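You operate a simulated robot arm through the tools that you are given. There is no shell and no other tool. Be economical: measure what you need, move in short steps, check, and stop when the job is done.

The job below is to be done with a simulated two-armed robot. You get a single attempt, and the scene is never put back.

Task
Fill the oiler well and crank the chain through it till every link shows oil.
Hold the slim teal bottle to swing its stopper lever open, pour to the well's line, stand the bottle back and hold it to shut the lever. Then wind the oiler crank. Set down upright: slim teal bottle. Where these are worked on the way, their far stop is far enough and under half their travel is too little: stopper lever.

Only the result counts: the job must be done as asked and must still hold three seconds after the hand-in. Knocking over, shifting, dropping, spilling or breaking anything else fails it. Lids that push on must go on centred and level and be pressed home; caps that screw on are set level and turned clockwise until they are tight.

Robot
Two 7-joint arms with two-finger parallel grippers on one trunk, on a base that drives. Base frame: it is fixed to the floor where the robot stands at the start and does not move with it; the origin is under the middle of the robot, x ahead of it, y to its left, z up. Lengths are in mm, angles in degrees, forces in N, time in s.
The left shoulder is at the start at [60, 143, 901], the right one opposite. With the tool pointing down near the work surface each hand reaches from about 280 to 700 mm from the robot's upright axis, wherever it stands, measured 20 degrees to its own side. Places, roughly: green chain oiler [700, 300, 1000]; oiler crank [700, 200, 1100]; oiler well [700, 300, 1000]; stopper lever [600, 0, 1000]. Payload 1.57 kg a hand.
The tool frame of a hand sits at the grasp point between the pads (the TCP): z along the fingers, y along the line on which they close. The tips reach 30 mm beyond it. Largest opening 110 mm; finger width 24, thickness 12; the body of the gripper, 48 by 112 mm, starts 78 mm behind the TCP.
Orientation is that of the tool frame in the base frame, as [roll, pitch, yaw] about the fixed x, y, z axes, in that order (R = Rz(yaw) Ry(pitch) Rx(roll)). With the fingers straight down and closing along the base's y, the tool's x points along the base's -x, its y along +y and its z along -z.

Tools
- The arms move only by the tool jog_arm. It takes "left_deltas", "right_deltas" or both (then of equal length, played together; a hand with none holds still); each is a list of rows, each an object (a shift or turn left out is 0, a gripper value left out holds the last) with "rotation": the turn, a rotation vector about the tool's x, y, z in units of 180 degrees (1.0 is 180 degrees), a list of three; "dp": the shift along the tool's x, y, z in units of 200 mm (1.0 is 200 mm), a list of three; "gripper": the finger opening in mm, from 0 to 110. In form: [{"rotation": [wx, wy, wz], "dp": [x, y, z], "gripper": gripper}, ...]. A call has 1 to 12 rows; each row is the pose to reach, as a shift and turn from the pose commanded when the call began, along the tool's axes at that moment. A call with a number of a shift or a turn outside -1 to 1 is refused whole. A row lasts 0.2 s, in which the tool goes at most 50 mm and 8.6 degrees; a call with a longer step from one row to the next is refused whole, and so is a gripper value outside its range. Where a pose cannot be reached the arm comes as near as it can. A force on the tool above 40 N (or 10 N above the force at the start of the call, whichever is more), or a blocked arm, ends the call early, and 0.2 s more pass. The fingers move at their own pace (about 45 mm/s each) and stop on an object; they squeeze with about 37 N. The grip force told is the motor's: it shows also when the fingers shut on nothing. Time passes only in rows, and 0.2 s behind the last, so rows that repeat a pose let the fingers close. It gives the time, the measured TCP pose, the force on the tool (base axes), the opening and the grip force at its end, in the units of the frame above (readings bear some noise), with the torque about the TCP (base axes, N m) and any sound that the robot's microphone picked up.
- Cameras (640 x 400 px; columns grow to the right, rows downward): "scene" is now at [54.1, 17.2, 1539]; the picture's right is [0.20, -0.98, 0.00], its down [-0.59, -0.12, -0.80] and it looks along [0.78, 0.16, -0.60] (base axes); focal length 252 px, centre (320, 200). "left" rides on the left gripper at [70, -16, -141] in its tool frame; the picture's right is [0.23, 0.97, 0.00], its down [-0.86, 0.20, -0.48] and it looks along [-0.47, 0.11, 0.88] (tool axes); focal length 222 px, centre (320, 200). "right" rides on the right gripper at [70, 16, -141] in its tool frame; the picture's right is [-0.23, 0.97, 0.00], its down [-0.86, -0.20, -0.48] and it looks along [-0.47, -0.11, 0.88] (tool axes); focal length 222 px, centre (320, 200). There is no depth. A picture from a camera that has moved, and an enlarged one, comes with that camera's place and axes in the base frame and with its lens. The place of the scene camera against the robot may be out by one fixed shift of up to 18 mm in any direction.
- camera(camera): a new picture of that camera. The clock stands still meanwhile.
- move_column(by): slides the trunk up (or, below 0, down) by that many mm; the arms and the scene camera ride with it, the base frame stays. It gives what a move gives, with no picture.
- roll_base(legs): drives the robot by 1 to 6 legs, each [ahead, left, turn to the left] in mm, mm and degrees, along the robot's own axes; the way and the turn of a leg run together, so that a leg with both is an arc; at most 1500 mm and 180 degrees a leg. The arms and the cameras ride along, it lands a little off, and it stops where it bumps. It gives what a move gives.
- turn_head(pan, tilt): turns the head with the scene camera to pan (to the left, within 86 degrees either way) and tilt (down, from -29 to 69), counted from straight ahead of the robot. It gives what a move gives.
- inspect(camera, box): a new picture of the part [left, top, right, bottom] of that camera's present view, enlarged. The clock stands still meanwhile.
- close_job(): hands the job in; it is judged then, once.

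Go step by step. Nothing tells you exact positions but the pictures and the camera data: compare them with the known pose of the tool, close in by small moves and look again before you grip or let go. The budget is 120 turns and 108 pictures, counting those below and the enlarged ones. Unless the task says otherwise, let go and move clear before handing in, and close with one line.

The tools are called after "Request:" as a command line: name --argument value ..., lists and objects as JSON in quotes. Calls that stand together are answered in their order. jog_arm: Moves the arms, as the interface text tells. Its arguments: {"type":"object","properties":{"left_deltas":{"type":"array"},"right_deltas":{"type":"array"}},"required":[]} The other tools are called the same way: move_column (by) slides the trunk up or down; roll_base (legs) drives the base; turn_head (pan, tilt) turns the head that bears the scene camera; camera (camera) takes a picture; inspect (camera, box) takes an enlarged picture of a part of a camera's view; close_job () hands the job in.

At the start:

```text
t: 0.0
left_tool_pos: [406.4, 217.1, 1000.2]
left_ee_rot: [180.0, 0.0, 179.9]
left_contact_force: [0.0, 0.0, -0.4]
left_torque: [0.02, 0.03, -0.02]
left_width: 110.0
left_gripper_force: 0.1
right_tool_pos: [456.3, -70.3, 1000.9]
right_ee_rot: [-179.9, 0.0, 180.0]
right_contact_force: [-0.9, -0.1, -0.8]
right_torque: [-0.01, -0.02, 0.0]
right_width: 109.8
right_gripper_force: 0.0
trunk travel left (down, up): [-500.0, 90.0]
robot x, y, heading: [0.1, -1.6, -0.0]
head pan, tilt: [11.5, 36.9]
```

scene: 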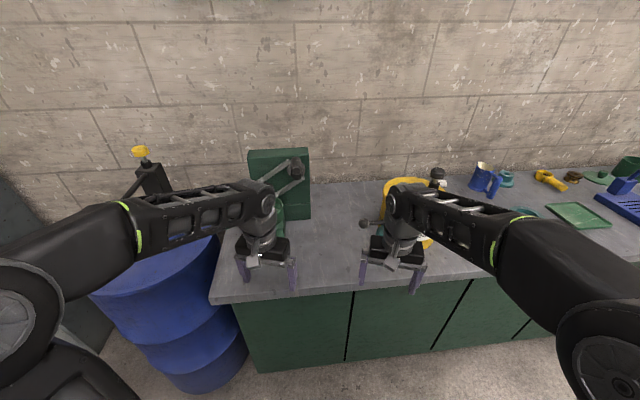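
right: 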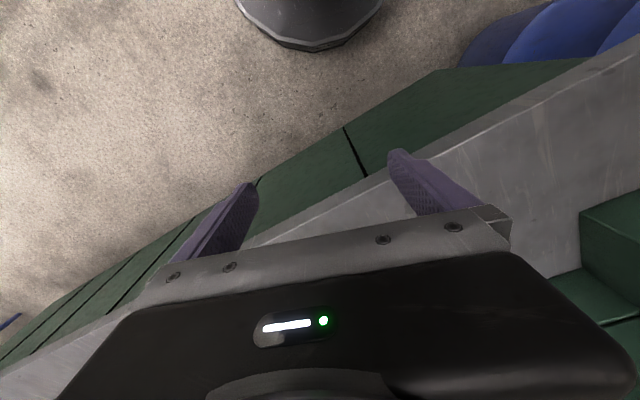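
left: 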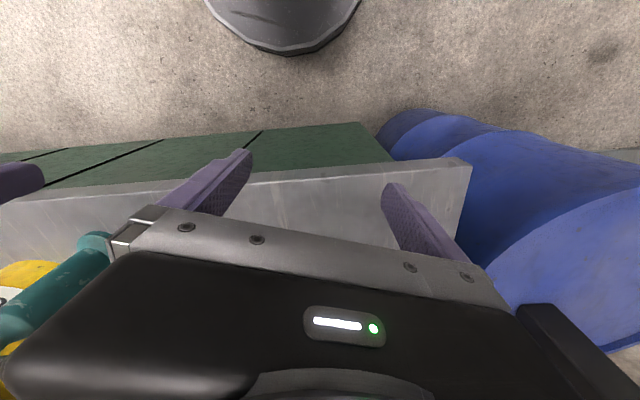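

The arms hide much of the bench; the green oiler is left of centre, and a yellow object and bottle sit behind the right hand. I'll enlarge the view first.

Request:
inspect --camera "scene" --box '[220, 130, 460, 300]'

Request:
inspect --camera "left" --box '[0, 150, 200, 400]'

```text
2.35 times, centred on (340, 215) of scene
camera zoom: at [54.1, 17.2, 1539.0], right [0.2, -0.98, 0.0], down [-0.59, -0.12, -0.8], along [0.78, 0.16, -0.6], focal length 592 px, centre (273, 165)
```

zoom: 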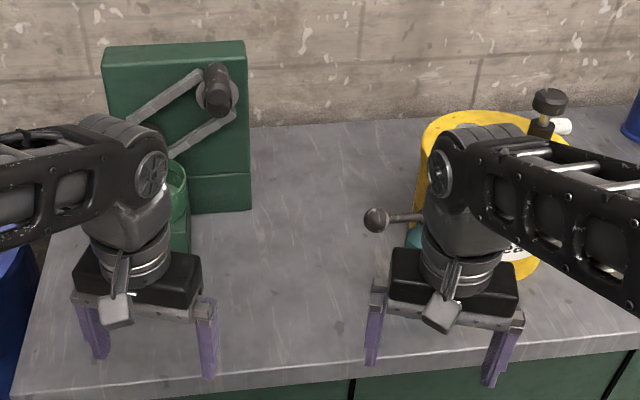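

```text
1.60 times, centred on (100, 275) of left
camera zoom: at [337.3, 200.9, 1141.8], right [-0.23, 0.97, 0.0], down [0.86, 0.2, 0.48], along [0.47, 0.11, -0.88], focal length 355 px, centre (672, 80)
```

zoom: 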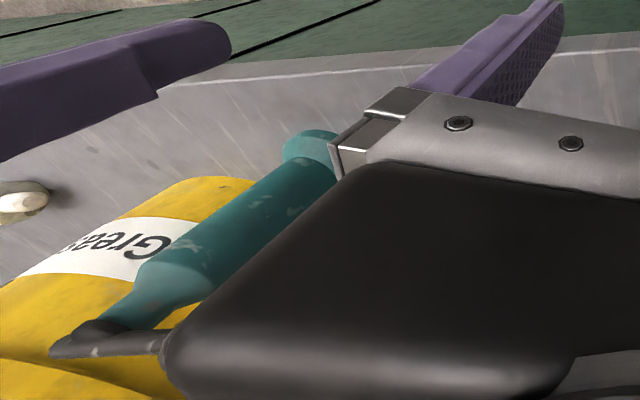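

I'll pull both hands back and outward to clear the view.

Request:
jog_arm --left_deltas '[{"dp": [0.2, 0.1, 0]}, {"dp": [0.35, 0.25, -0.1]}, {"dp": [0.5, 0.4, -0.1]}, {"dp": [0.5, 0.6, -0.1]}, {"dp": [0.5, 0.8, -0.1]}, {"dp": [0.5, 0.9, -0.1]}]' --right_deltas '[{"dp": [0.2, -0.1, 0]}, {"dp": [0.35, -0.25, -0.1]}, {"dp": [0.5, -0.4, -0.1]}, {"dp": [0.5, -0.6, -0.1]}, {"dp": [0.5, -0.8, -0.1]}, {"dp": [0.5, -0.9, -0.1]}]'

Request:
camera --camera "scene"

```text
t: 1.4
left_tool_pos: [305.8, 399.4, 1019.8]
left_ee_rot: [-180.0, -0.1, -179.9]
left_contact_force: [0.5, 0.1, 1.1]
left_torque: [0.03, -0.04, 0.0]
left_width: 109.7
left_gripper_force: 0.0
right_tool_pos: [355.2, -250.6, 1021.1]
right_ee_rot: [-180.0, -0.1, -179.9]
right_contact_force: [-0.4, 0.2, -0.9]
right_torque: [-0.02, -0.04, 0.04]
right_width: 110.0
right_gripper_force: 0.1
trunk travel left (down, up): [-500.0, 90.0]
robot x, y, heading: [0.2, -0.3, -0.0]
head pan, tilt: [11.5, 36.9]
```

```text
102 pictures are left
camera scene: at [54.2, 17.3, 1538.9], right [0.2, -0.98, 0.0], down [-0.59, -0.12, -0.8], along [0.78, 0.16, -0.6], focal length 252 px, centre (320, 200)
```

scene: 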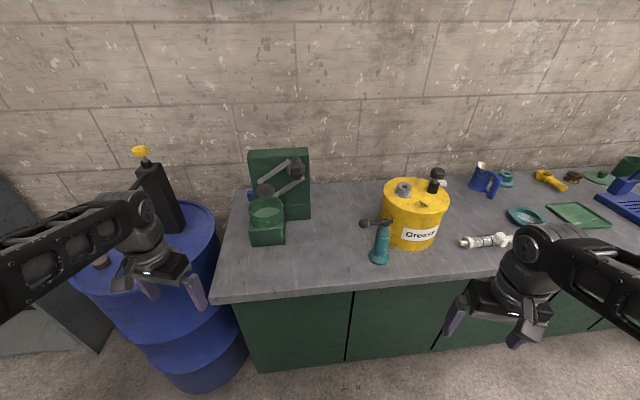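

Request:
inspect --camera "scene" --box '[225, 140, 325, 255]'

Request:
inspect --camera "scene" --box '[350, 160, 460, 270]'

```text
3.48 times, centred on (275, 198) of scene
camera zoom: at [54.2, 17.3, 1538.9], right [0.2, -0.98, 0.0], down [-0.59, -0.12, -0.8], along [0.78, 0.16, -0.6], focal length 875 px, centre (476, 209)
```

zoom: 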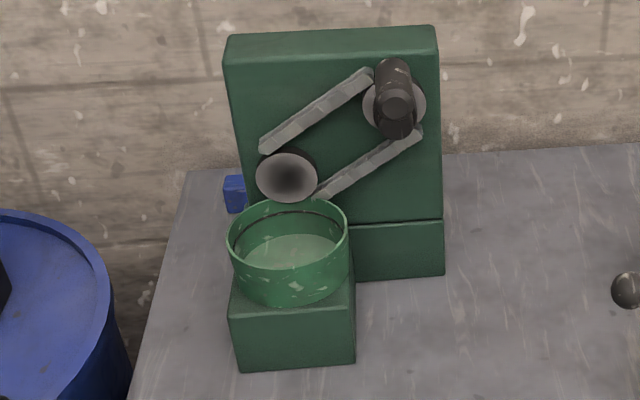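

```text
3.64 times, centred on (405, 215) of scene
camera zoom: at [54.2, 17.3, 1538.9], right [0.2, -0.98, 0.0], down [-0.59, -0.12, -0.8], along [0.78, 0.16, -0.6], focal length 914 px, centre (11, 146)
```

zoom: 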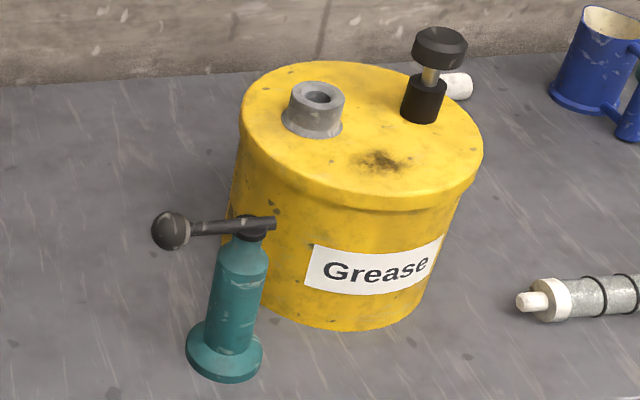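

The bottle, with its lever's ball pointing left, stands in front of the grease can. The oiler has a cup well in front, and a crank knob on its face. I'll raise the column to get parallax.

Request:
move_column --by 88

Request:
inspect --camera "scene" --box '[225, 160, 325, 275]'

Request:
inspect --camera "scene" --box '[350, 180, 460, 290]'

```text
t: 2.6
left_tool_pos: [306.8, 399.3, 1108.8]
left_ee_rot: [-180.0, -0.1, -179.9]
left_contact_force: [-0.7, 0.8, -0.3]
left_torque: [0.03, 0.01, -0.05]
left_width: 110.1
left_gripper_force: 0.1
right_tool_pos: [355.5, -248.5, 1108.9]
right_ee_rot: [-179.9, 0.0, 180.0]
right_contact_force: [0.1, -0.5, -0.2]
right_torque: [-0.03, 0.02, 0.0]
right_width: 110.0
right_gripper_force: 0.1
trunk travel left (down, up): [-588.0, 2.0]
robot x, y, heading: [-1.4, 2.6, -0.2]
head pan, tilt: [11.5, 36.9]
```

```text
3.48 times, centred on (275, 218) of scene
camera zoom: at [54.1, 17.2, 1626.9], right [0.2, -0.98, 0.0], down [-0.59, -0.12, -0.8], along [0.78, 0.16, -0.6], focal length 875 px, centre (476, 139)
```

zoom: 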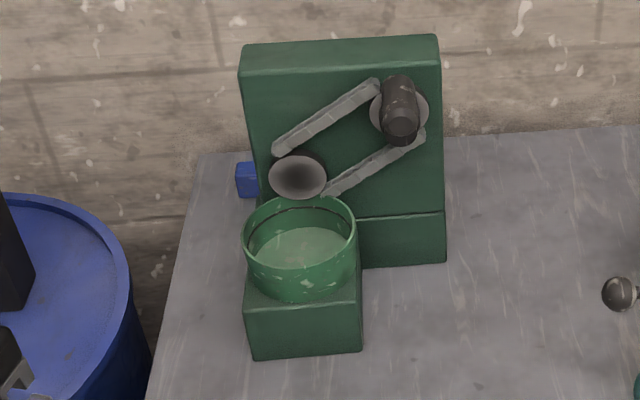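

```text
3.64 times, centred on (405, 235) of scene
camera zoom: at [54.1, 17.2, 1626.9], right [0.2, -0.98, 0.0], down [-0.59, -0.12, -0.8], along [0.78, 0.16, -0.6], focal length 914 px, centre (11, 73)
```

zoom: 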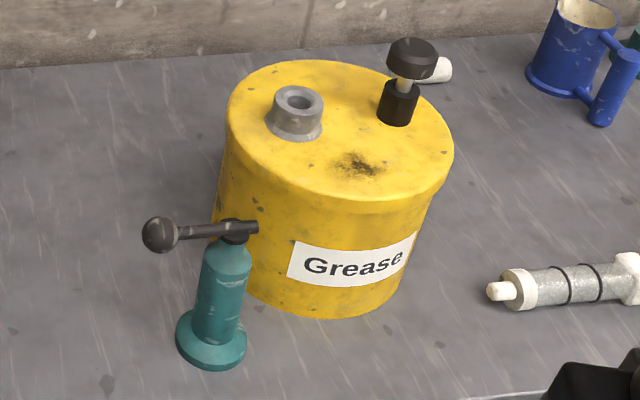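

Triangulated: bottle about (632,-66) on a bench at z≈882, lever ball ≈(600,0,1057), well rim ≈(693,340,984), crank knob ≈(650,204,1180). I'll take a closer look at the lever and crank.

Request:
inspect --camera "scene" --box '[362, 228, 394, 284]'

Request:
inspect --camera "scene" --box '[290, 184, 325, 206]'

```text
7.14 times, centred on (378, 256) of scene
camera zoom: at [54.1, 17.2, 1626.9], right [0.2, -0.98, 0.0], down [-0.59, -0.12, -0.8], along [0.78, 0.16, -0.6], focal length 1796 px, centre (-94, -200)
```

zoom: 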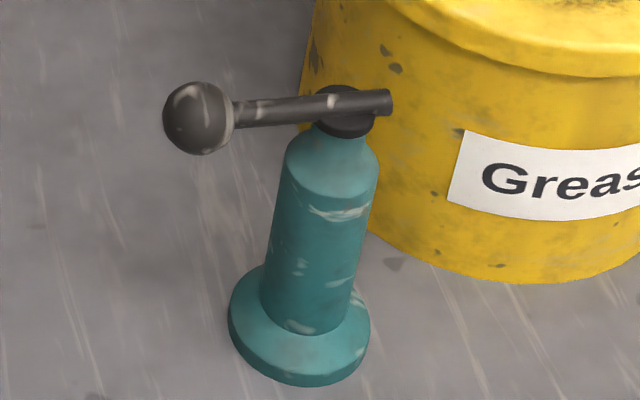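

```text
16.00 times, centred on (308, 195) of scene
camera zoom: at [54.1, 17.2, 1626.9], right [0.2, -0.98, 0.0], down [-0.59, -0.12, -0.8], along [0.78, 0.16, -0.6], focal length 4023 px, centre (520, 280)
```

zoom: 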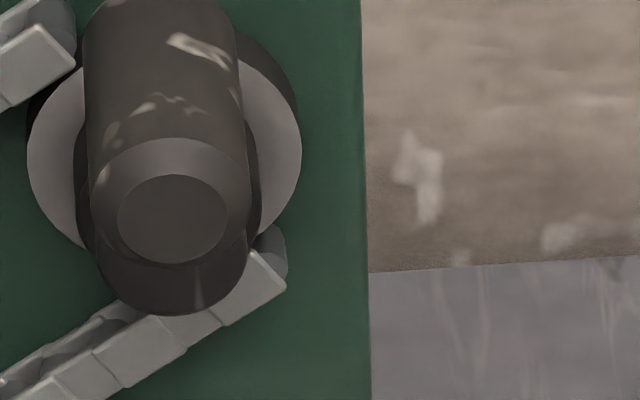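

The lever bar lies across the neck and probably hinges upward. The right hand will turn to point forward, about 20° down, and move to a stand-off in front of the bottle.

Request:
jog_arm --right_deltas '[{"rotation": [0, -0.0432, 0], "dp": [-0.0694, 0.0544, 0.0383]}, {"rotation": [0, -0.0864, 0], "dp": [-0.1388, 0.1088, 0.0766]}, {"rotation": [0, -0.1296, 0], "dp": [-0.2082, 0.1632, 0.1149]}, {"rotation": [0, -0.1728, 0], "dp": [-0.2776, 0.2176, 0.1532]}, {"rotation": [0, -0.216, 0], "dp": [-0.347, 0.272, 0.1915]}, {"rotation": [0, -0.2592, 0], "dp": [-0.4164, 0.3264, 0.2298]}, {"rotation": [0, -0.3024, 0], "dp": [-0.4858, 0.3808, 0.2681]}, {"rotation": [0, -0.3456, 0], "dp": [-0.5552, 0.4352, 0.3064]}, {"rotation": [0, -0.3888, 0], "dp": [-0.6246, 0.4896, 0.3447]}]'

Request:
camera --camera "right"

```text
t: 4.6
left_tool_pos: [308.3, 398.4, 1106.9]
left_ee_rot: [-180.0, -0.2, -179.9]
left_contact_force: [-0.2, 0.2, -0.2]
left_torque: [-0.01, 0.03, -0.03]
left_width: 110.1
left_gripper_force: 0.0
right_tool_pos: [535.3, -135.2, 1036.7]
right_ee_rot: [179.5, 70.0, 179.6]
right_contact_force: [-0.1, 1.0, 1.3]
right_torque: [0.02, 0.03, 0.01]
right_width: 109.9
right_gripper_force: 0.1
right hand out of reach, approached as far as the arm can: row 5, 6, 7, 8, 9
trunk travel left (down, up): [-588.0, 2.0]
robot x, y, heading: [-3.1, 1.6, 0.1]
head pan, tilt: [11.5, 36.9]
```

```text
95 pictures are left
camera right: at [379.6, -117.5, 1020.1], right [0.08, 0.97, 0.22], down [-0.16, -0.2, 0.97], along [0.98, -0.11, 0.14], focal length 222 px, centre (320, 200)
```

right: 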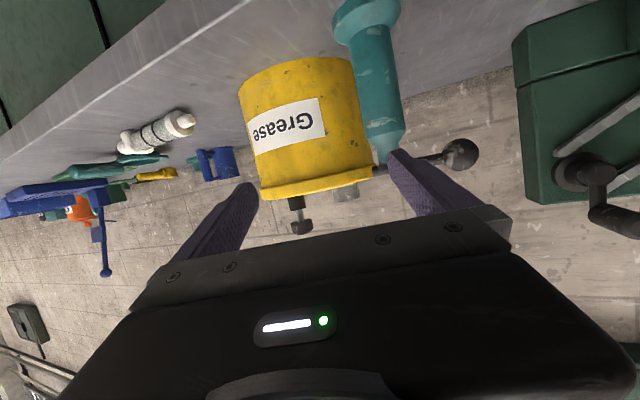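

The arm is near its inner limit here, but the bottle is ahead and to the left as expected; the hand camera puts the lever ball at z≈1038, so the scene camera reads about 18 mm high. I'll yaw 20° and line up.

Request:
jog_arm --right_deltas '[{"rotation": [-0.0348, 0, -0.0127], "dp": [0.066, 0.065, 0.047]}, {"rotation": [-0.0696, 0, -0.0253], "dp": [0.133, 0.13, 0.094]}, {"rotation": [-0.1044, 0, -0.038], "dp": [0.199, 0.195, 0.141]}, {"rotation": [-0.1044, 0, -0.038], "dp": [0.199, 0.195, 0.141]}]'

Request:
camera --camera "right"

Request:
camera --camera "scene"

```text
t: 5.6
left_tool_pos: [304.9, 399.2, 1108.4]
left_ee_rot: [-180.0, 0.0, 180.0]
left_contact_force: [-0.6, 0.2, -0.4]
left_torque: [-0.04, -0.04, 0.02]
left_width: 110.0
left_gripper_force: 0.0
right_tool_pos: [509.0, -103.6, 952.6]
right_ee_rot: [-167.8, 59.6, -158.5]
right_contact_force: [0.1, -0.5, 0.3]
right_torque: [-0.02, -0.04, 0.0]
right_width: 110.2
right_gripper_force: 0.0
right hand out of reach, approached as far as the arm can: row 1, 2, 3, 4
trunk travel left (down, up): [-588.0, 2.0]
robot x, y, heading: [-0.0, 0.6, -0.1]
head pan, tilt: [11.5, 36.9]
```

```text
94 pictures are left
camera right: at [352.7, -115.2, 961.9], right [-0.08, 0.99, 0.09], down [0.03, -0.09, 1.0], along [1.0, 0.08, -0.02], focal length 222 px, centre (320, 200)
```

right: 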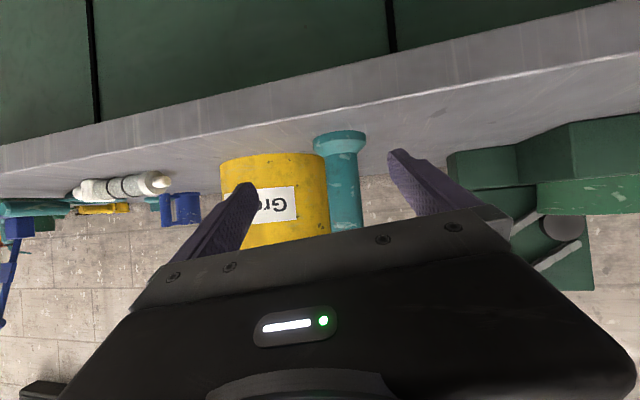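

```text
93 pictures are left
camera scene: at [51.8, 17.9, 1627.1], right [0.2, -0.98, 0.0], down [-0.59, -0.12, -0.8], along [0.78, 0.16, -0.6], focal length 252 px, centre (320, 200)
```

scene: 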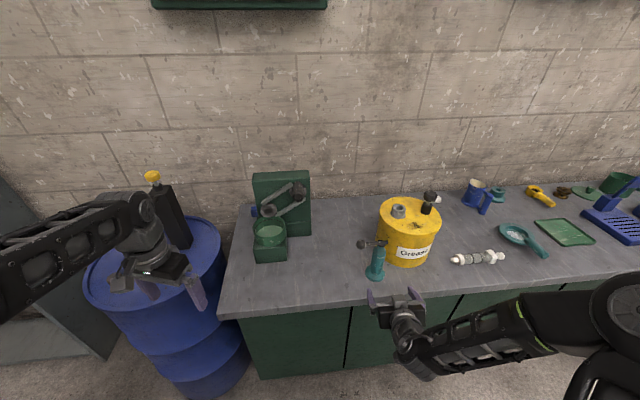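

The target is inside the arm's inner limit, so I'll back the base up by 110 mm for room.

Request:
roll_base --legs '[[-110, 0, 0]]'

Request:
jog_arm --right_deltas '[{"dp": [0, 0, 0]}]'

```text
t: 6.8
left_tool_pos: [196.6, 398.6, 1107.7]
left_ee_rot: [180.0, 0.1, -179.9]
left_contact_force: [-0.3, -1.5, 0.4]
left_torque: [-0.02, -0.03, -0.01]
left_width: 110.2
left_gripper_force: 0.0
right_tool_pos: [400.3, -103.9, 953.1]
right_ee_rot: [-167.9, 59.6, -158.6]
right_contact_force: [-0.8, -1.1, 0.1]
right_torque: [0.0, -0.02, -0.02]
right_width: 109.8
right_gripper_force: 0.1
trunk travel left (down, up): [-588.0, 2.0]
robot x, y, heading: [-110.9, 3.8, 0.0]
head pan, tilt: [11.5, 36.9]
```

```text
t: 7.2
left_tool_pos: [197.6, 398.1, 1107.2]
left_ee_rot: [-179.9, 0.0, -180.0]
left_contact_force: [-0.8, -0.4, -0.4]
left_torque: [0.04, 0.0, -0.02]
left_width: 109.7
left_gripper_force: 0.1
right_tool_pos: [401.3, -103.0, 952.9]
right_ee_rot: [-168.1, 59.5, -158.6]
right_contact_force: [0.3, 0.2, -0.3]
right_torque: [0.02, -0.03, 0.03]
right_width: 109.9
right_gripper_force: 0.1
trunk travel left (down, up): [-588.0, 2.0]
robot x, y, heading: [-108.8, 0.6, -0.2]
head pan, tilt: [11.5, 36.9]
```

I'll bring the right hand to the stand-off pose with the proper orientation.

Request:
jog_arm --right_deltas '[{"rotation": [-0.02, -0.0193, 0.003], "dp": [-0.128, -0.031, 0.136]}, {"rotation": [-0.04, -0.0387, 0.006], "dp": [-0.257, -0.062, 0.272]}, {"rotation": [-0.06, -0.058, 0.0095], "dp": [-0.385, -0.094, 0.408]}, {"rotation": [-0.06, -0.058, 0.0095], "dp": [-0.5135, -0.125, 0.544]}, {"rotation": [-0.06, -0.058, 0.0095], "dp": [-0.5135, -0.125, 0.544]}]'

Request:
camera --camera "right"

```text
t: 8.4
left_tool_pos: [197.2, 399.8, 1107.9]
left_ee_rot: [-179.9, 0.0, -179.9]
left_contact_force: [-0.6, -0.1, -0.5]
left_torque: [-0.04, -0.01, 0.0]
left_width: 109.8
left_gripper_force: 0.1
right_tool_pos: [547.4, -95.9, 991.6]
right_ee_rot: [180.0, 70.1, -159.9]
right_contact_force: [-0.5, 0.6, 0.1]
right_torque: [-0.04, 0.0, -0.02]
right_width: 110.1
right_gripper_force: 0.0
right hand out of reach, approached as far as the arm can: row 1, 2, 3
trunk travel left (down, up): [-588.0, 2.0]
robot x, y, heading: [-110.3, 2.4, -0.2]
head pan, tilt: [11.5, 36.9]
```

```text
92 pictures are left
camera right: at [394.9, -133.6, 974.0], right [-0.26, 0.94, 0.21], down [-0.08, -0.24, 0.97], along [0.96, 0.24, 0.14], focal length 222 px, centre (320, 200)
```

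right: 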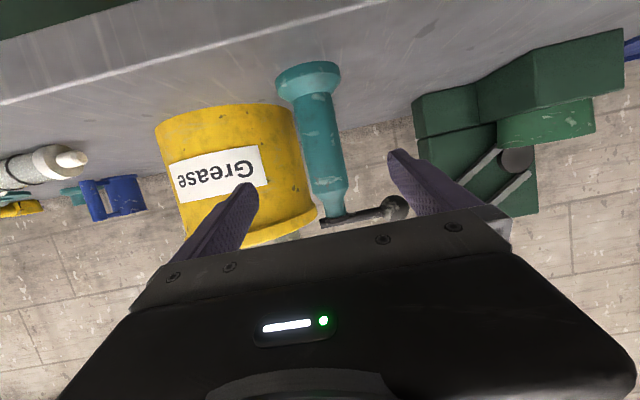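

The bottle is well centred between the fingers; I'll advance along the fingers and check.

Request:
jog_arm --right_deltas '[{"dp": [0, 0.01, 0.15]}, {"dp": [0, 0.015, 0.3]}, {"dp": [0, 0.015, 0.45]}, {"dp": [0, 0.015, 0.45]}]'

Request:
camera --camera "right"

Request:
inspect --camera "scene" --box '[320, 190, 440, 290]'

```text
t: 9.4
left_tool_pos: [197.1, 398.3, 1108.1]
left_ee_rot: [-180.0, 0.0, -180.0]
left_contact_force: [-0.6, 0.5, -0.3]
left_torque: [0.03, 0.0, 0.0]
left_width: 110.0
left_gripper_force: 0.1
right_tool_pos: [628.0, -65.0, 958.3]
right_ee_rot: [179.7, 70.1, -160.1]
right_contact_force: [-0.4, 0.7, 0.7]
right_torque: [-0.03, -0.04, 0.01]
right_width: 110.2
right_gripper_force: 0.0
trunk travel left (down, up): [-588.0, 2.0]
robot x, y, heading: [-105.2, 2.1, 0.1]
head pan, tilt: [11.5, 36.9]
```

```text
91 pictures are left
camera right: at [474.7, -102.6, 942.1], right [-0.26, 0.94, 0.22], down [-0.08, -0.24, 0.97], along [0.96, 0.24, 0.14], focal length 222 px, centre (320, 200)
```

right: 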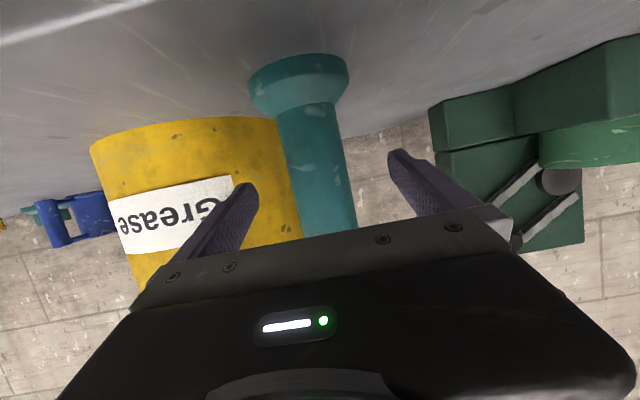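

```text
4.00 times, centred on (380, 240) of scene
camera zoom: at [-55.3, 16.9, 1627.0], right [0.2, -0.98, 0.0], down [-0.59, -0.12, -0.8], along [0.78, 0.16, -0.6], focal length 1006 px, centre (80, 40)
```

zoom: 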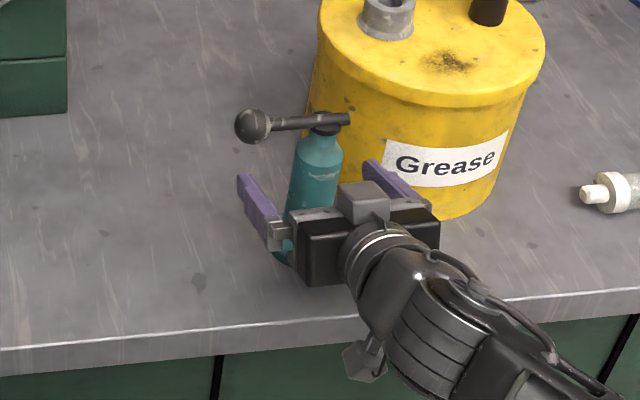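

The bottle is in the grip zone, about 4 mm to the left of centre. I'll shift and close.

Request:
jog_arm --right_deltas '[{"dp": [0, 0.022, 0]}, {"dp": [0, 0.022, 0], "gripper": 60}, {"dp": [0, 0.022, 0], "gripper": 60}, {"dp": [0, 0.022, 0], "gripper": 60}, {"dp": [0, 0.022, 0], "gripper": 30}, {"dp": [0, 0.022, 0], "gripper": 30}, {"dp": [0, 0.022, 0], "gripper": 20}, {"dp": [0, 0.022, 0], "gripper": 20}]'

Request:
camera --camera "right"

```text
t: 11.2
left_tool_pos: [198.9, 398.9, 1108.2]
left_ee_rot: [-179.9, 0.0, -179.9]
left_contact_force: [-0.6, -0.5, 0.1]
left_torque: [0.01, 0.04, -0.01]
left_width: 110.2
left_gripper_force: 0.1
right_tool_pos: [626.4, -61.9, 959.7]
right_ee_rot: [179.7, 70.1, -160.1]
right_contact_force: [-0.5, -2.0, 0.2]
right_torque: [0.02, -0.02, -0.01]
right_width: 38.9
right_gripper_force: 36.8
trunk travel left (down, up): [-588.0, 2.0]
robot x, y, heading: [-108.2, -3.7, -0.2]
head pan, tilt: [11.5, 36.9]
```

```text
89 pictures are left
camera right: at [473.5, -98.5, 942.2], right [-0.26, 0.94, 0.22], down [-0.08, -0.24, 0.97], along [0.96, 0.24, 0.14], focal length 222 px, centre (320, 200)
```

right: 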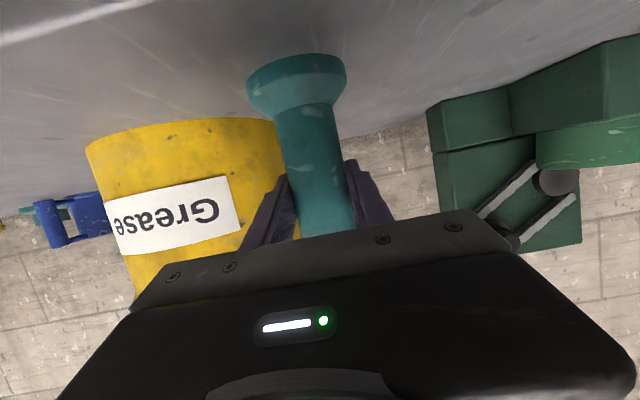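

The bottle is gripped (38.9 mm). The left hand would be at its reach limit here, so I'll lift the bottle slightly, retract 80 mm and drive forward 80 mm, which brings the bottle back over the same spot.

Request:
jog_arm --right_deltas '[{"dp": [-0.059, 0, -0.021]}, {"dp": [-0.1175, 0, -0.043]}, {"dp": [-0.086, 0.034, -0.131]}, {"dp": [-0.054, 0.069, -0.22]}, {"dp": [-0.022, 0.103, -0.308]}, {"dp": [0.011, 0.137, -0.396]}, {"dp": [0.011, 0.137, -0.396]}]'

```text
t: 12.8
left_tool_pos: [199.1, 398.2, 1107.8]
left_ee_rot: [-179.9, 0.0, -179.9]
left_contact_force: [0.1, 0.2, -0.5]
left_torque: [-0.02, 0.01, -0.01]
left_width: 110.1
left_gripper_force: 0.1
right_tool_pos: [546.0, -60.4, 981.7]
right_ee_rot: [179.7, 70.0, -160.2]
right_contact_force: [-0.3, -0.2, -3.0]
right_torque: [-0.01, 0.0, -0.01]
right_width: 38.8
right_gripper_force: 37.2
trunk travel left (down, up): [-588.0, 2.0]
robot x, y, heading: [-108.3, -0.5, -0.3]
head pan, tilt: [11.5, 36.9]
```

Lifted, weight about 3 N. Driving forward now.

Request:
roll_base --legs '[[80, 0, 0]]'

Request:
inspect --camera "scene" --box '[320, 190, 440, 290]'

```text
t: 13.9
left_tool_pos: [280.1, 398.1, 1107.4]
left_ee_rot: [180.0, -0.2, -179.9]
left_contact_force: [0.4, 0.0, -0.5]
left_torque: [-0.01, 0.04, -0.04]
left_width: 110.1
left_gripper_force: 0.1
right_tool_pos: [627.4, -61.2, 981.7]
right_ee_rot: [179.6, 70.0, -160.1]
right_contact_force: [0.8, 0.9, -3.2]
right_torque: [0.0, -0.01, -0.01]
right_width: 38.8
right_gripper_force: 37.6
trunk travel left (down, up): [-588.0, 2.0]
robot x, y, heading: [-27.2, 0.3, -0.1]
head pan, tilt: [11.5, 36.9]
```

```text
4.00 times, centred on (380, 240) of scene
camera zoom: at [27.4, 17.1, 1626.9], right [0.2, -0.98, 0.0], down [-0.59, -0.12, -0.8], along [0.78, 0.16, -0.6], focal length 1006 px, centre (80, 40)
```

zoom: 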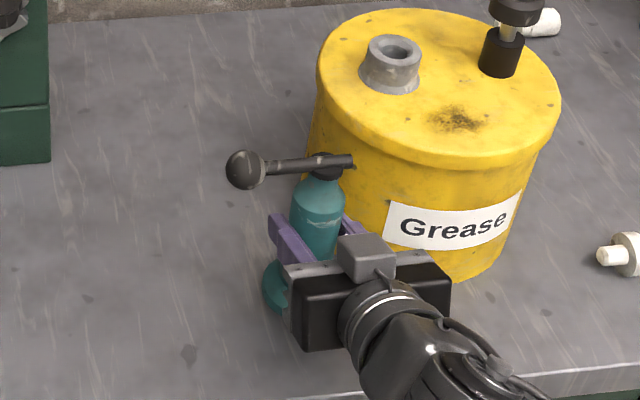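

I'll lower the bottle to the bench, and meanwhile bring the left hand round toward the lever.

Request:
jog_arm --right_deltas '[{"dp": [0.035, 0, 0.0125]}, {"dp": [0.07, 0, 0.025]}, {"dp": [0.102, 0, 0.037]}, {"dp": [0.102, 0, 0.037]}, {"dp": [0.102, 0, 0.037]}, {"dp": [0.102, 0, 0.037]}, {"dp": [0.102, 0, 0.037]}, {"dp": [0.102, 0, 0.037]}, {"dp": [0.102, 0, 0.037]}]' --left_deltas '[{"rotation": [0.0145, -0.0251, 0.035], "dp": [-0.1, -0.111, -0.0333]}, {"rotation": [0.029, -0.0503, 0.0701], "dp": [-0.2, -0.222, -0.0667]}, {"rotation": [0.0435, -0.0754, 0.1051], "dp": [-0.3, -0.333, -0.1]}, {"rotation": [0.058, -0.1005, 0.1402], "dp": [-0.4, -0.444, -0.1333]}, {"rotation": [0.0726, -0.1257, 0.1752], "dp": [-0.5, -0.555, -0.1667]}, {"rotation": [0.0871, -0.1508, 0.2102], "dp": [-0.6, -0.666, -0.2]}, {"rotation": [0.1016, -0.1759, 0.2453], "dp": [-0.7, -0.777, -0.2333]}, {"rotation": [0.1161, -0.201, 0.2803], "dp": [-0.8, -0.888, -0.2667]}, {"rotation": [0.1306, -0.2262, 0.3154], "dp": [-0.9, -0.999, -0.3]}]'

Request:
camera --camera "left"

Request:
camera --camera "scene"

```text
t: 15.9
left_tool_pos: [459.9, 196.9, 1167.6]
left_ee_rot: [-180.0, 45.0, 119.8]
left_contact_force: [-1.1, 0.4, -1.1]
left_torque: [-0.01, 0.01, -0.01]
left_width: 110.0
left_gripper_force: 0.1
right_tool_pos: [626.4, -62.2, 961.9]
right_ee_rot: [179.3, 69.8, -160.3]
right_contact_force: [-0.5, -0.1, -3.6]
right_torque: [-0.02, 0.02, 0.0]
right_width: 38.6
right_gripper_force: 37.3
trunk travel left (down, up): [-588.0, 2.0]
robot x, y, heading: [-29.0, 1.9, -0.2]
head pan, tilt: [11.5, 36.9]
```

```text
87 pictures are left
camera left: at [371.4, 317.9, 1218.6], right [0.76, 0.62, -0.16], down [0.31, -0.13, 0.94], along [0.57, -0.77, -0.29], focal length 222 px, centre (320, 200)
```

left: 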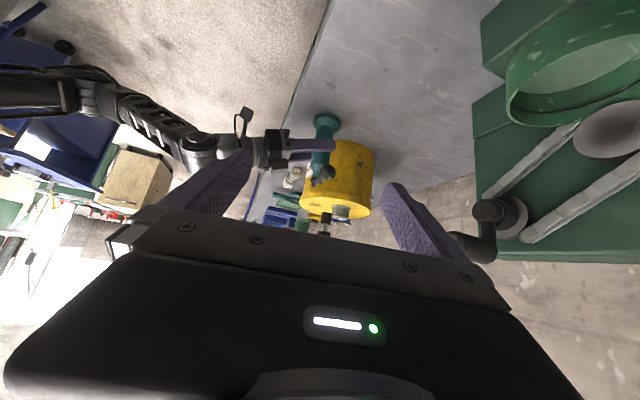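

```text
86 pictures are left
camera scene: at [26.4, 16.9, 1626.9], right [0.2, -0.98, 0.0], down [-0.59, -0.12, -0.8], along [0.78, 0.16, -0.6], focal length 252 px, centre (320, 200)
```

scene: 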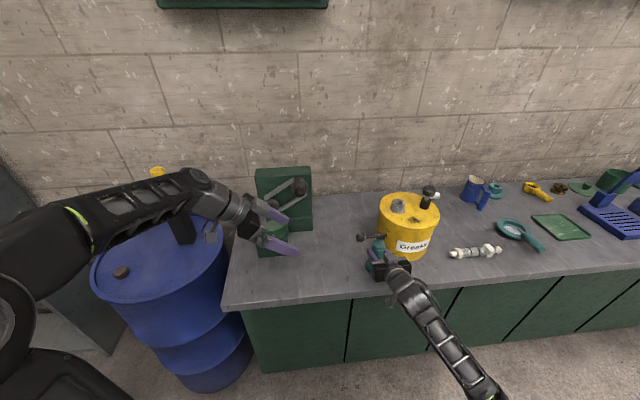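

I'll lower the bottle the last 2–3 mm and bring the left hand to about 110 mm from the ball.

Request:
jog_arm --right_deltas '[{"dp": [0.007, 0, 0.0025]}, {"dp": [0.012, 0, 0.004]}, {"dp": [0.012, 0, 0.004]}, {"dp": [0.012, 0, 0.004]}, {"dp": [0.012, 0, 0.004]}]' --left_deltas '[{"dp": [-0.1, 0.026, 0.19], "gripper": 75}, {"dp": [-0.2, 0.052, 0.38]}, {"dp": [-0.3, 0.077, 0.57]}, {"dp": [-0.404, 0.103, 0.758]}, {"dp": [-0.404, 0.103, 0.758]}]'

Request:
camera --camera "left"

Request:
inspect --camera "scene" --box '[300, 190, 420, 290]'

```text
t: 17.1
left_tool_pos: [557.8, 66.2, 1118.9]
left_ee_rot: [-180.0, 45.0, 120.0]
left_contact_force: [-0.2, 0.3, -0.4]
left_torque: [0.0, 0.0, 0.0]
left_width: 74.9
left_gripper_force: 0.0
right_tool_pos: [626.5, -61.5, 960.7]
right_ee_rot: [179.4, 69.7, -160.2]
right_contact_force: [0.2, 0.3, -3.2]
right_torque: [-0.04, 0.02, 0.04]
right_width: 38.9
right_gripper_force: 36.9
trunk travel left (down, up): [-588.0, 2.0]
robot x, y, heading: [-28.1, -0.9, -0.2]
head pan, tilt: [11.5, 36.9]
```

```text
85 pictures are left
camera left: at [469.8, 186.2, 1170.1], right [0.76, 0.63, -0.16], down [0.31, -0.13, 0.94], along [0.57, -0.77, -0.29], focal length 222 px, centre (320, 200)
```

left: 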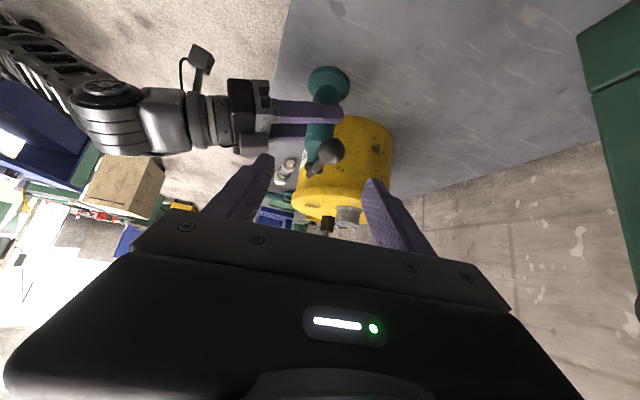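

```text
4.00 times, centred on (360, 240) of scene
camera zoom: at [25.0, 17.4, 1627.0], right [0.2, -0.98, 0.0], down [-0.59, -0.12, -0.8], along [0.78, 0.16, -0.6], focal length 1006 px, centre (160, 40)
```

zoom: 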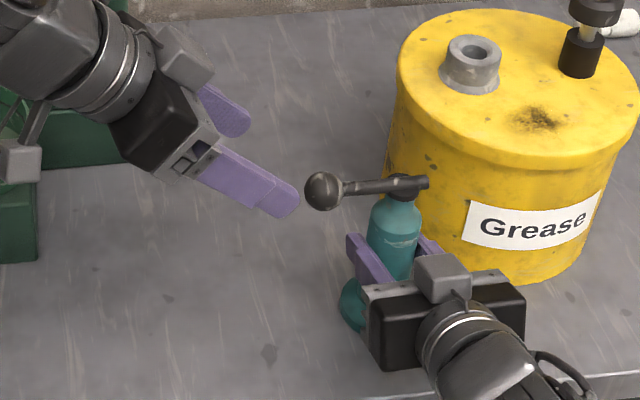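

The ball is 12 mm off to the tool's +y side, about 105 mm ahead. I'll shift and advance 70 mm, and ease the bottle down further.

Request:
jog_arm --right_deltas '[{"dp": [0.006, 0, 0.002]}, {"dp": [0.01, 0, 0.0035]}, {"dp": [0.01, 0, 0.0035]}, {"dp": [0.01, 0, 0.0035]}]' --left_deltas '[{"dp": [0, 0.06, 0.1]}, {"dp": [0, 0.06, 0.22]}, {"dp": [0, 0.06, 0.35]}, {"dp": [0, 0.06, 0.35]}]'

Request:
camera --camera "left"

Request:
inspect --camera "scene" --box '[300, 190, 420, 290]'

```text
t: 18.1
left_tool_pos: [593.0, 28.4, 1069.7]
left_ee_rot: [-180.0, 45.0, 119.9]
left_contact_force: [0.2, -0.2, -0.9]
left_torque: [0.02, 0.05, 0.01]
left_width: 75.3
left_gripper_force: 0.1
right_tool_pos: [626.4, -62.3, 958.0]
right_ee_rot: [179.2, 69.9, -160.1]
right_contact_force: [1.3, 0.6, 5.0]
right_torque: [0.16, -0.41, -0.01]
right_width: 38.6
right_gripper_force: 36.9
trunk travel left (down, up): [-588.0, 2.0]
robot x, y, heading: [-29.0, -1.6, -0.1]
head pan, tilt: [11.5, 36.9]
```

```text
83 pictures are left
camera left: at [504.8, 149.1, 1120.5], right [0.76, 0.63, -0.16], down [0.31, -0.13, 0.94], along [0.57, -0.77, -0.29], focal length 222 px, centre (320, 200)
```

left: 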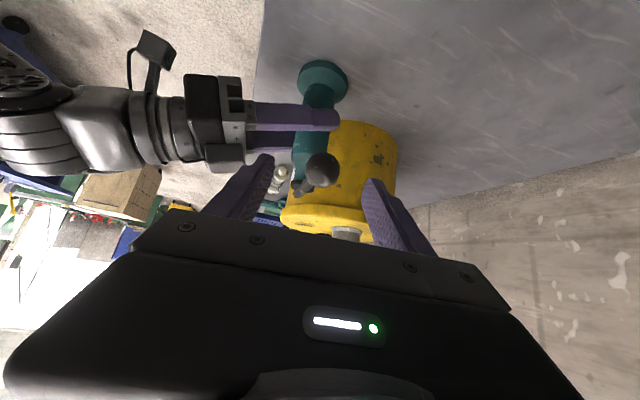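

```text
4.00 times, centred on (360, 240) of scene
camera zoom: at [24.9, 17.3, 1627.0], right [0.2, -0.98, 0.0], down [-0.59, -0.12, -0.8], along [0.78, 0.16, -0.6], focal length 1006 px, centre (160, 40)
```

zoom: 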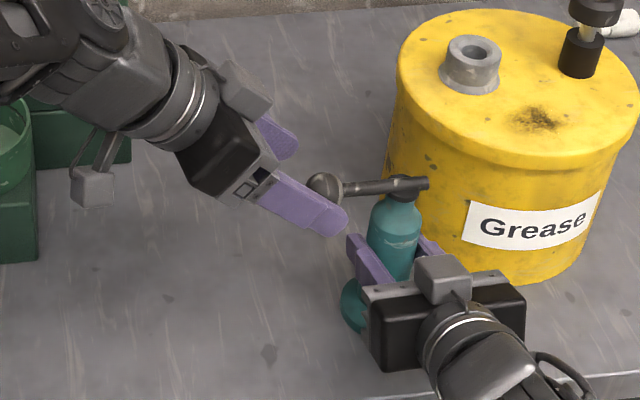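

The ball is centred, 34 mm ahead of the TCP. Advance and pinch it.

Request:
jog_arm --left_deltas '[{"dp": [0.02, 0, 0.08]}, {"dp": [0.025, 0, 0.16]}, {"dp": [0.025, 0, 0.16], "gripper": 40}, {"dp": [0.025, 0, 0.16], "gripper": 40}, {"dp": [0.025, 0, 0.16], "gripper": 20}, {"dp": [0.025, 0, 0.16], "gripper": 20}, {"dp": [0.025, 0, 0.16], "gripper": 20}]'

Request:
camera --camera "left"

Request:
inspect --camera "scene" --box '[320, 200, 400, 270]'

```text
t: 19.7
left_tool_pos: [603.0, 13.7, 1043.1]
left_ee_rot: [179.8, 45.0, 120.0]
left_contact_force: [10.2, 4.2, -0.2]
left_torque: [0.17, -0.16, 0.4]
left_width: 30.1
left_gripper_force: 34.4
right_tool_pos: [627.5, -62.2, 958.4]
right_ee_rot: [179.2, 69.8, -160.0]
right_contact_force: [-9.4, -4.6, 11.9]
right_torque: [0.16, -0.57, 0.45]
right_width: 38.9
right_gripper_force: 36.5
trunk travel left (down, up): [-588.0, 2.0]
robot x, y, heading: [-29.5, -1.2, 0.3]
head pan, tilt: [11.5, 36.9]
```

```text
81 pictures are left
camera left: at [514.0, 133.5, 1094.0], right [0.76, 0.63, -0.16], down [0.3, -0.13, 0.94], along [0.57, -0.77, -0.29], focal length 222 px, centre (320, 200)
```

left: 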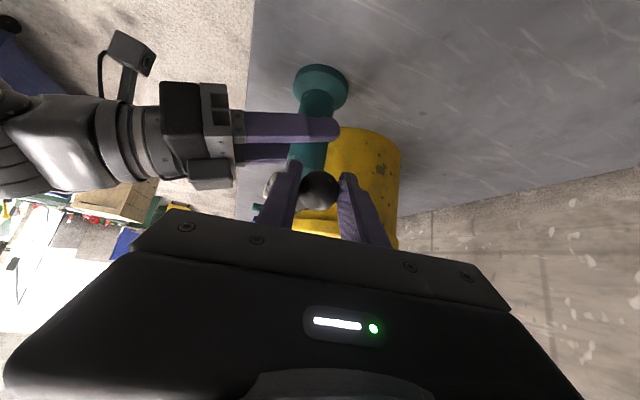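

```text
5.71 times, centred on (360, 235) of scene
camera zoom: at [24.4, 17.2, 1627.0], right [0.2, -0.98, 0.0], down [-0.59, -0.12, -0.8], along [0.78, 0.16, -0.6], focal length 1437 px, centre (91, 0)
```

zoom: 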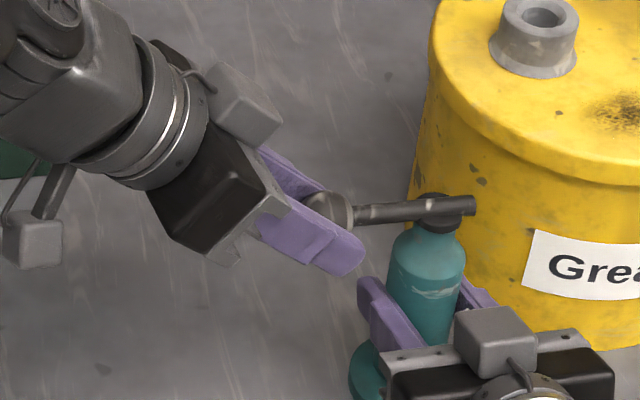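

The ball is held. I'll try the first 10° of an upward swing and watch the forces.

Request:
jog_arm --left_deltas '[{"dp": [0, 0.005, 0]}, {"dp": [-0.026, 0.005, -0.022]}, {"dp": [-0.052, 0.005, -0.0435]}]'

Request:
inspect --camera "scene" --box '[320, 200, 400, 270]'

```text
t: 20.5
left_tool_pos: [601.8, 11.7, 1054.1]
left_ee_rot: [-179.8, 44.7, 119.9]
left_contact_force: [-1.1, 3.5, -10.0]
left_torque: [1.06, 0.58, -0.03]
left_width: 30.5
left_gripper_force: 37.0
right_tool_pos: [626.5, -62.4, 959.0]
right_ee_rot: [179.3, 69.9, -160.1]
right_contact_force: [1.1, 0.0, 16.6]
right_torque: [0.25, 0.05, -0.06]
right_width: 38.8
right_gripper_force: 36.9
trunk travel left (down, up): [-588.0, 2.0]
robot x, y, heading: [-27.4, -0.7, -0.2]
head pan, tilt: [11.5, 36.9]
```

```text
5.71 times, centred on (360, 235) of scene
camera zoom: at [24.7, 17.5, 1626.9], right [0.2, -0.98, 0.0], down [-0.59, -0.12, -0.8], along [0.78, 0.16, -0.6], focal length 1437 px, centre (91, 0)
```

zoom: 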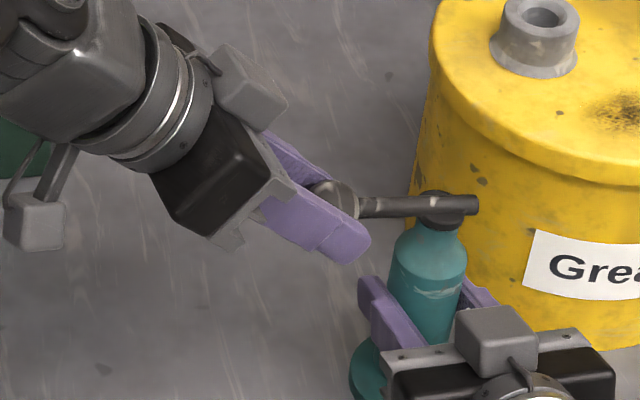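

The pads' friction on the ball stops it rotating, since the torque is purely about the closing axis. I'll release it and push the lever up from underneath with closed fingers, in the same orientation.

Request:
jog_arm --left_deltas '[{"dp": [0.04, 0, 0.035]}, {"dp": [0.04, 0, 0.035], "gripper": 75}, {"dp": [0.04, 0, 0.035], "gripper": 75}, {"dp": [0.04, 0, 0.035], "gripper": 75}, {"dp": [0.04, 0, -0.1]}, {"dp": [0.04, 0, -0.3]}, {"dp": [0.12, 0, -0.35], "gripper": 0}, {"dp": [0.215, 0, -0.35], "gripper": 0}, {"dp": [0.215, 0, -0.35], "gripper": 0}, {"dp": [0.215, 0, -0.35], "gripper": 0}]'

Request:
camera --camera "left"

Request:
inspect --camera "scene" --box '[320, 200, 400, 270]'

```text
t: 22.7
left_tool_pos: [563.6, 80.8, 1075.3]
left_ee_rot: [180.0, 45.0, 120.0]
left_contact_force: [-0.4, 0.3, -0.9]
left_torque: [0.03, 0.0, -0.03]
left_width: 0.0
left_gripper_force: 7.5
right_tool_pos: [624.9, -63.1, 959.1]
right_ee_rot: [179.3, 69.7, -160.2]
right_contact_force: [-0.5, -0.4, 9.1]
right_torque: [-0.19, 0.32, 0.01]
right_width: 38.9
right_gripper_force: 37.1
trunk travel left (down, up): [-588.0, 2.0]
robot x, y, heading: [-26.9, -2.0, 0.1]
head pan, tilt: [11.5, 36.9]
```

```text
78 pictures are left
camera left: at [475.3, 202.3, 1127.1], right [0.76, 0.63, -0.16], down [0.31, -0.13, 0.94], along [0.57, -0.77, -0.29], focal length 222 px, centre (320, 200)
```

left: 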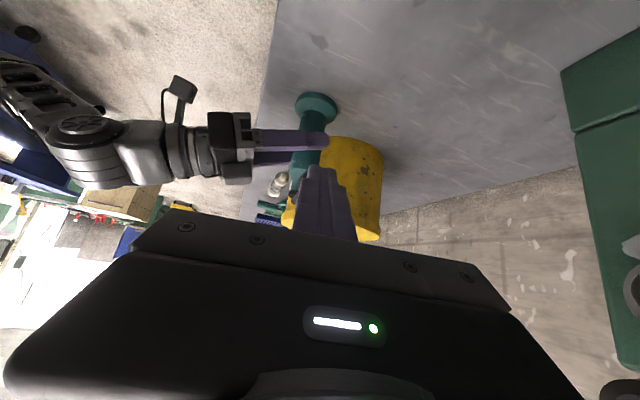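

```text
5.71 times, centred on (360, 235) of scene
camera zoom: at [24.2, 17.2, 1627.0], right [0.2, -0.98, 0.0], down [-0.59, -0.12, -0.8], along [0.78, 0.16, -0.6], focal length 1437 px, centre (91, 0)
```

zoom: 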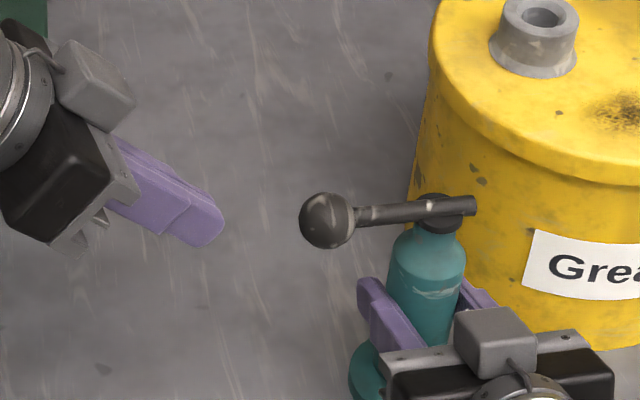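

Fingers are closed and below-outside of the ball. I'll advance 72 mm so they lie under it.

Request:
jog_arm --left_deltas '[{"dp": [0, 0, 0.12]}, {"dp": [0, 0, 0.24]}, {"dp": [0, 0, 0.36]}, {"dp": [-0.02, 0, 0.36]}]'

Request:
inspect --camera "scene" --box '[320, 200, 400, 270]'

```text
t: 23.7
left_tool_pos: [590.2, 35.2, 1026.8]
left_ee_rot: [180.0, 45.0, 119.9]
left_contact_force: [0.4, -0.3, 0.4]
left_torque: [-0.03, -0.02, 0.0]
left_width: 0.0
left_gripper_force: 21.0
right_tool_pos: [625.9, -62.4, 958.0]
right_ee_rot: [179.2, 69.8, -160.2]
right_contact_force: [-1.3, 0.3, 6.1]
right_torque: [-0.08, 0.35, -0.02]
right_width: 38.7
right_gripper_force: 36.5
trunk travel left (down, up): [-588.0, 2.0]
robot x, y, heading: [-26.1, 2.1, 0.1]
head pan, tilt: [11.5, 36.9]
```

```text
5.71 times, centred on (360, 235) of scene
camera zoom: at [24.4, 17.2, 1627.0], right [0.2, -0.98, 0.0], down [-0.59, -0.12, -0.8], along [0.78, 0.16, -0.6], focal length 1437 px, centre (91, 0)
```

zoom: 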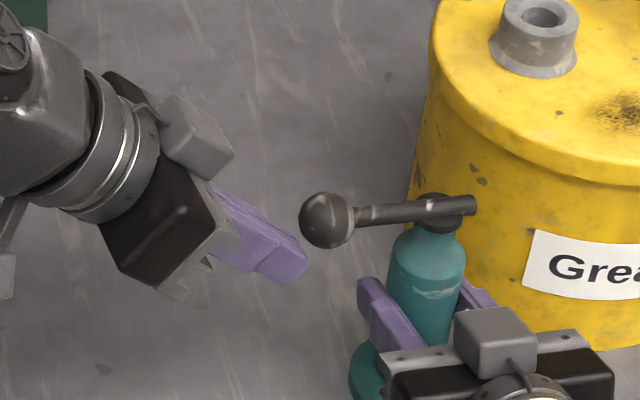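

Now push along tool −x (up and toward the bottle).

Request:
jog_arm --left_deltas '[{"dp": [-0.04, 0, 0]}, {"dp": [-0.08, 0, 0]}, {"dp": [-0.12, 0, 0]}]'

Request:
inspect --camera "scene" --box '[320, 200, 400, 270]'

```text
t: 24.5
left_tool_pos: [599.3, 20.0, 1043.5]
left_ee_rot: [179.8, 45.0, 119.9]
left_contact_force: [-0.7, 3.5, -0.7]
left_torque: [0.05, 0.0, -0.01]
left_width: 0.0
left_gripper_force: 21.8
right_tool_pos: [626.8, -63.1, 957.7]
right_ee_rot: [179.4, 69.8, -160.0]
right_contact_force: [2.3, -4.6, 6.9]
right_torque: [-0.34, -0.11, -0.02]
right_width: 39.0
right_gripper_force: 37.2
trunk travel left (down, up): [-588.0, 2.0]
robot x, y, heading: [-28.7, 0.2, -0.2]
head pan, tilt: [11.5, 36.9]
```

```text
5.71 times, centred on (360, 235) of scene
camera zoom: at [24.9, 16.6, 1627.0], right [0.2, -0.98, 0.0], down [-0.59, -0.12, -0.8], along [0.78, 0.16, -0.6], focal length 1437 px, centre (91, 0)
```

zoom: 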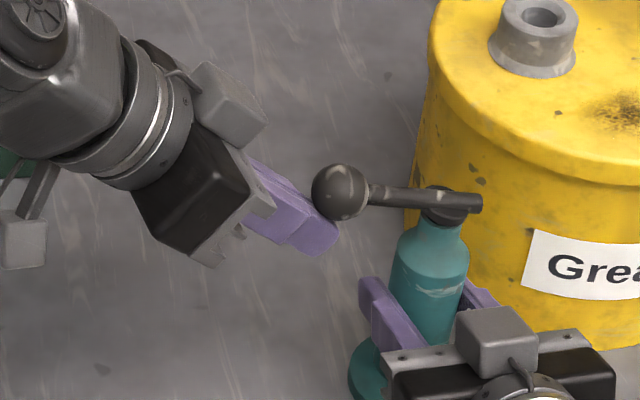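

The lever is swinging up (~15°). I'll continue along the arc to about 45°.

Request:
jog_arm --left_deltas '[{"dp": [-0.054, -0.004, -0.023]}, {"dp": [-0.108, -0.008, -0.045]}, {"dp": [-0.165, -0.014, -0.055]}, {"dp": [-0.2235, -0.021, -0.0615]}]'

Request:
inspect --camera "scene" --box '[320, 190, 400, 260]'

```text
t: 25.5
left_tool_pos: [605.9, -4.3, 1084.3]
left_ee_rot: [180.0, 44.9, 119.8]
left_contact_force: [-0.2, -0.1, -1.0]
left_torque: [0.02, 0.01, 0.02]
left_width: 0.2
left_gripper_force: 21.7
right_tool_pos: [626.7, -61.3, 957.1]
right_ee_rot: [179.2, 69.8, -160.1]
right_contact_force: [0.8, -2.6, 5.3]
right_torque: [-0.41, -0.14, -0.06]
right_width: 39.1
right_gripper_force: 36.9
trunk travel left (down, up): [-588.0, 2.0]
robot x, y, heading: [-31.6, 0.8, -0.1]
head pan, tilt: [11.5, 36.9]
```

```text
5.71 times, centred on (360, 225) of scene
camera zoom: at [24.7, 16.7, 1627.0], right [0.2, -0.98, 0.0], down [-0.59, -0.12, -0.8], along [0.78, 0.16, -0.6], focal length 1437 px, centre (91, 57)
```

zoom: 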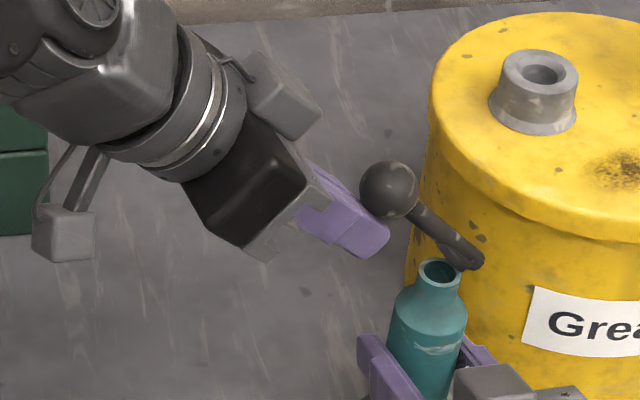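

Lever at about 45°, hinged on the far side of the neck, with the mouth open. Continue to ~90°.

Request:
jog_arm --left_deltas '[{"dp": [-0.058, -0.008, 0.007]}, {"dp": [-0.115, -0.017, 0.014]}, {"dp": [-0.17, -0.027, 0.035]}, {"dp": [-0.2225, -0.0365, 0.0575]}, {"dp": [-0.27, -0.047, 0.092]}, {"dp": [-0.313, -0.0575, 0.127]}]'

Request:
inspect --camera "scene" --box '[330, 190, 410, 260]'

```text
t: 26.9
left_tool_pos: [629.8, -61.0, 1108.4]
left_ee_rot: [-180.0, 44.8, 120.1]
left_contact_force: [-2.9, 15.2, -11.1]
left_torque: [0.53, 0.2, 0.16]
left_width: 0.4
left_gripper_force: 21.0
right_tool_pos: [626.9, -64.2, 957.7]
right_ee_rot: [179.1, 69.9, -160.6]
right_contact_force: [3.4, -17.4, 9.7]
right_torque: [1.81, 0.22, -0.02]
right_width: 45.3
right_gripper_force: 36.6
trunk travel left (down, up): [-588.0, 2.0]
robot x, y, heading: [-29.4, 1.6, 0.0]
head pan, tilt: [11.5, 36.9]
```

```text
5.71 times, centred on (370, 225) of scene
camera zoom: at [25.1, 16.4, 1626.9], right [0.2, -0.98, 0.0], down [-0.59, -0.12, -0.8], along [0.78, 0.16, -0.6], focal length 1437 px, centre (34, 57)
```

zoom: 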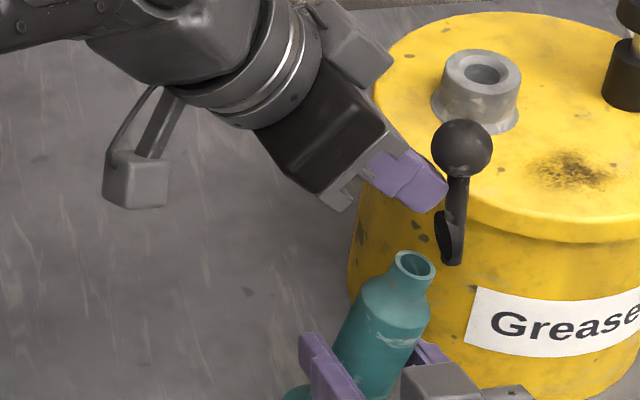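

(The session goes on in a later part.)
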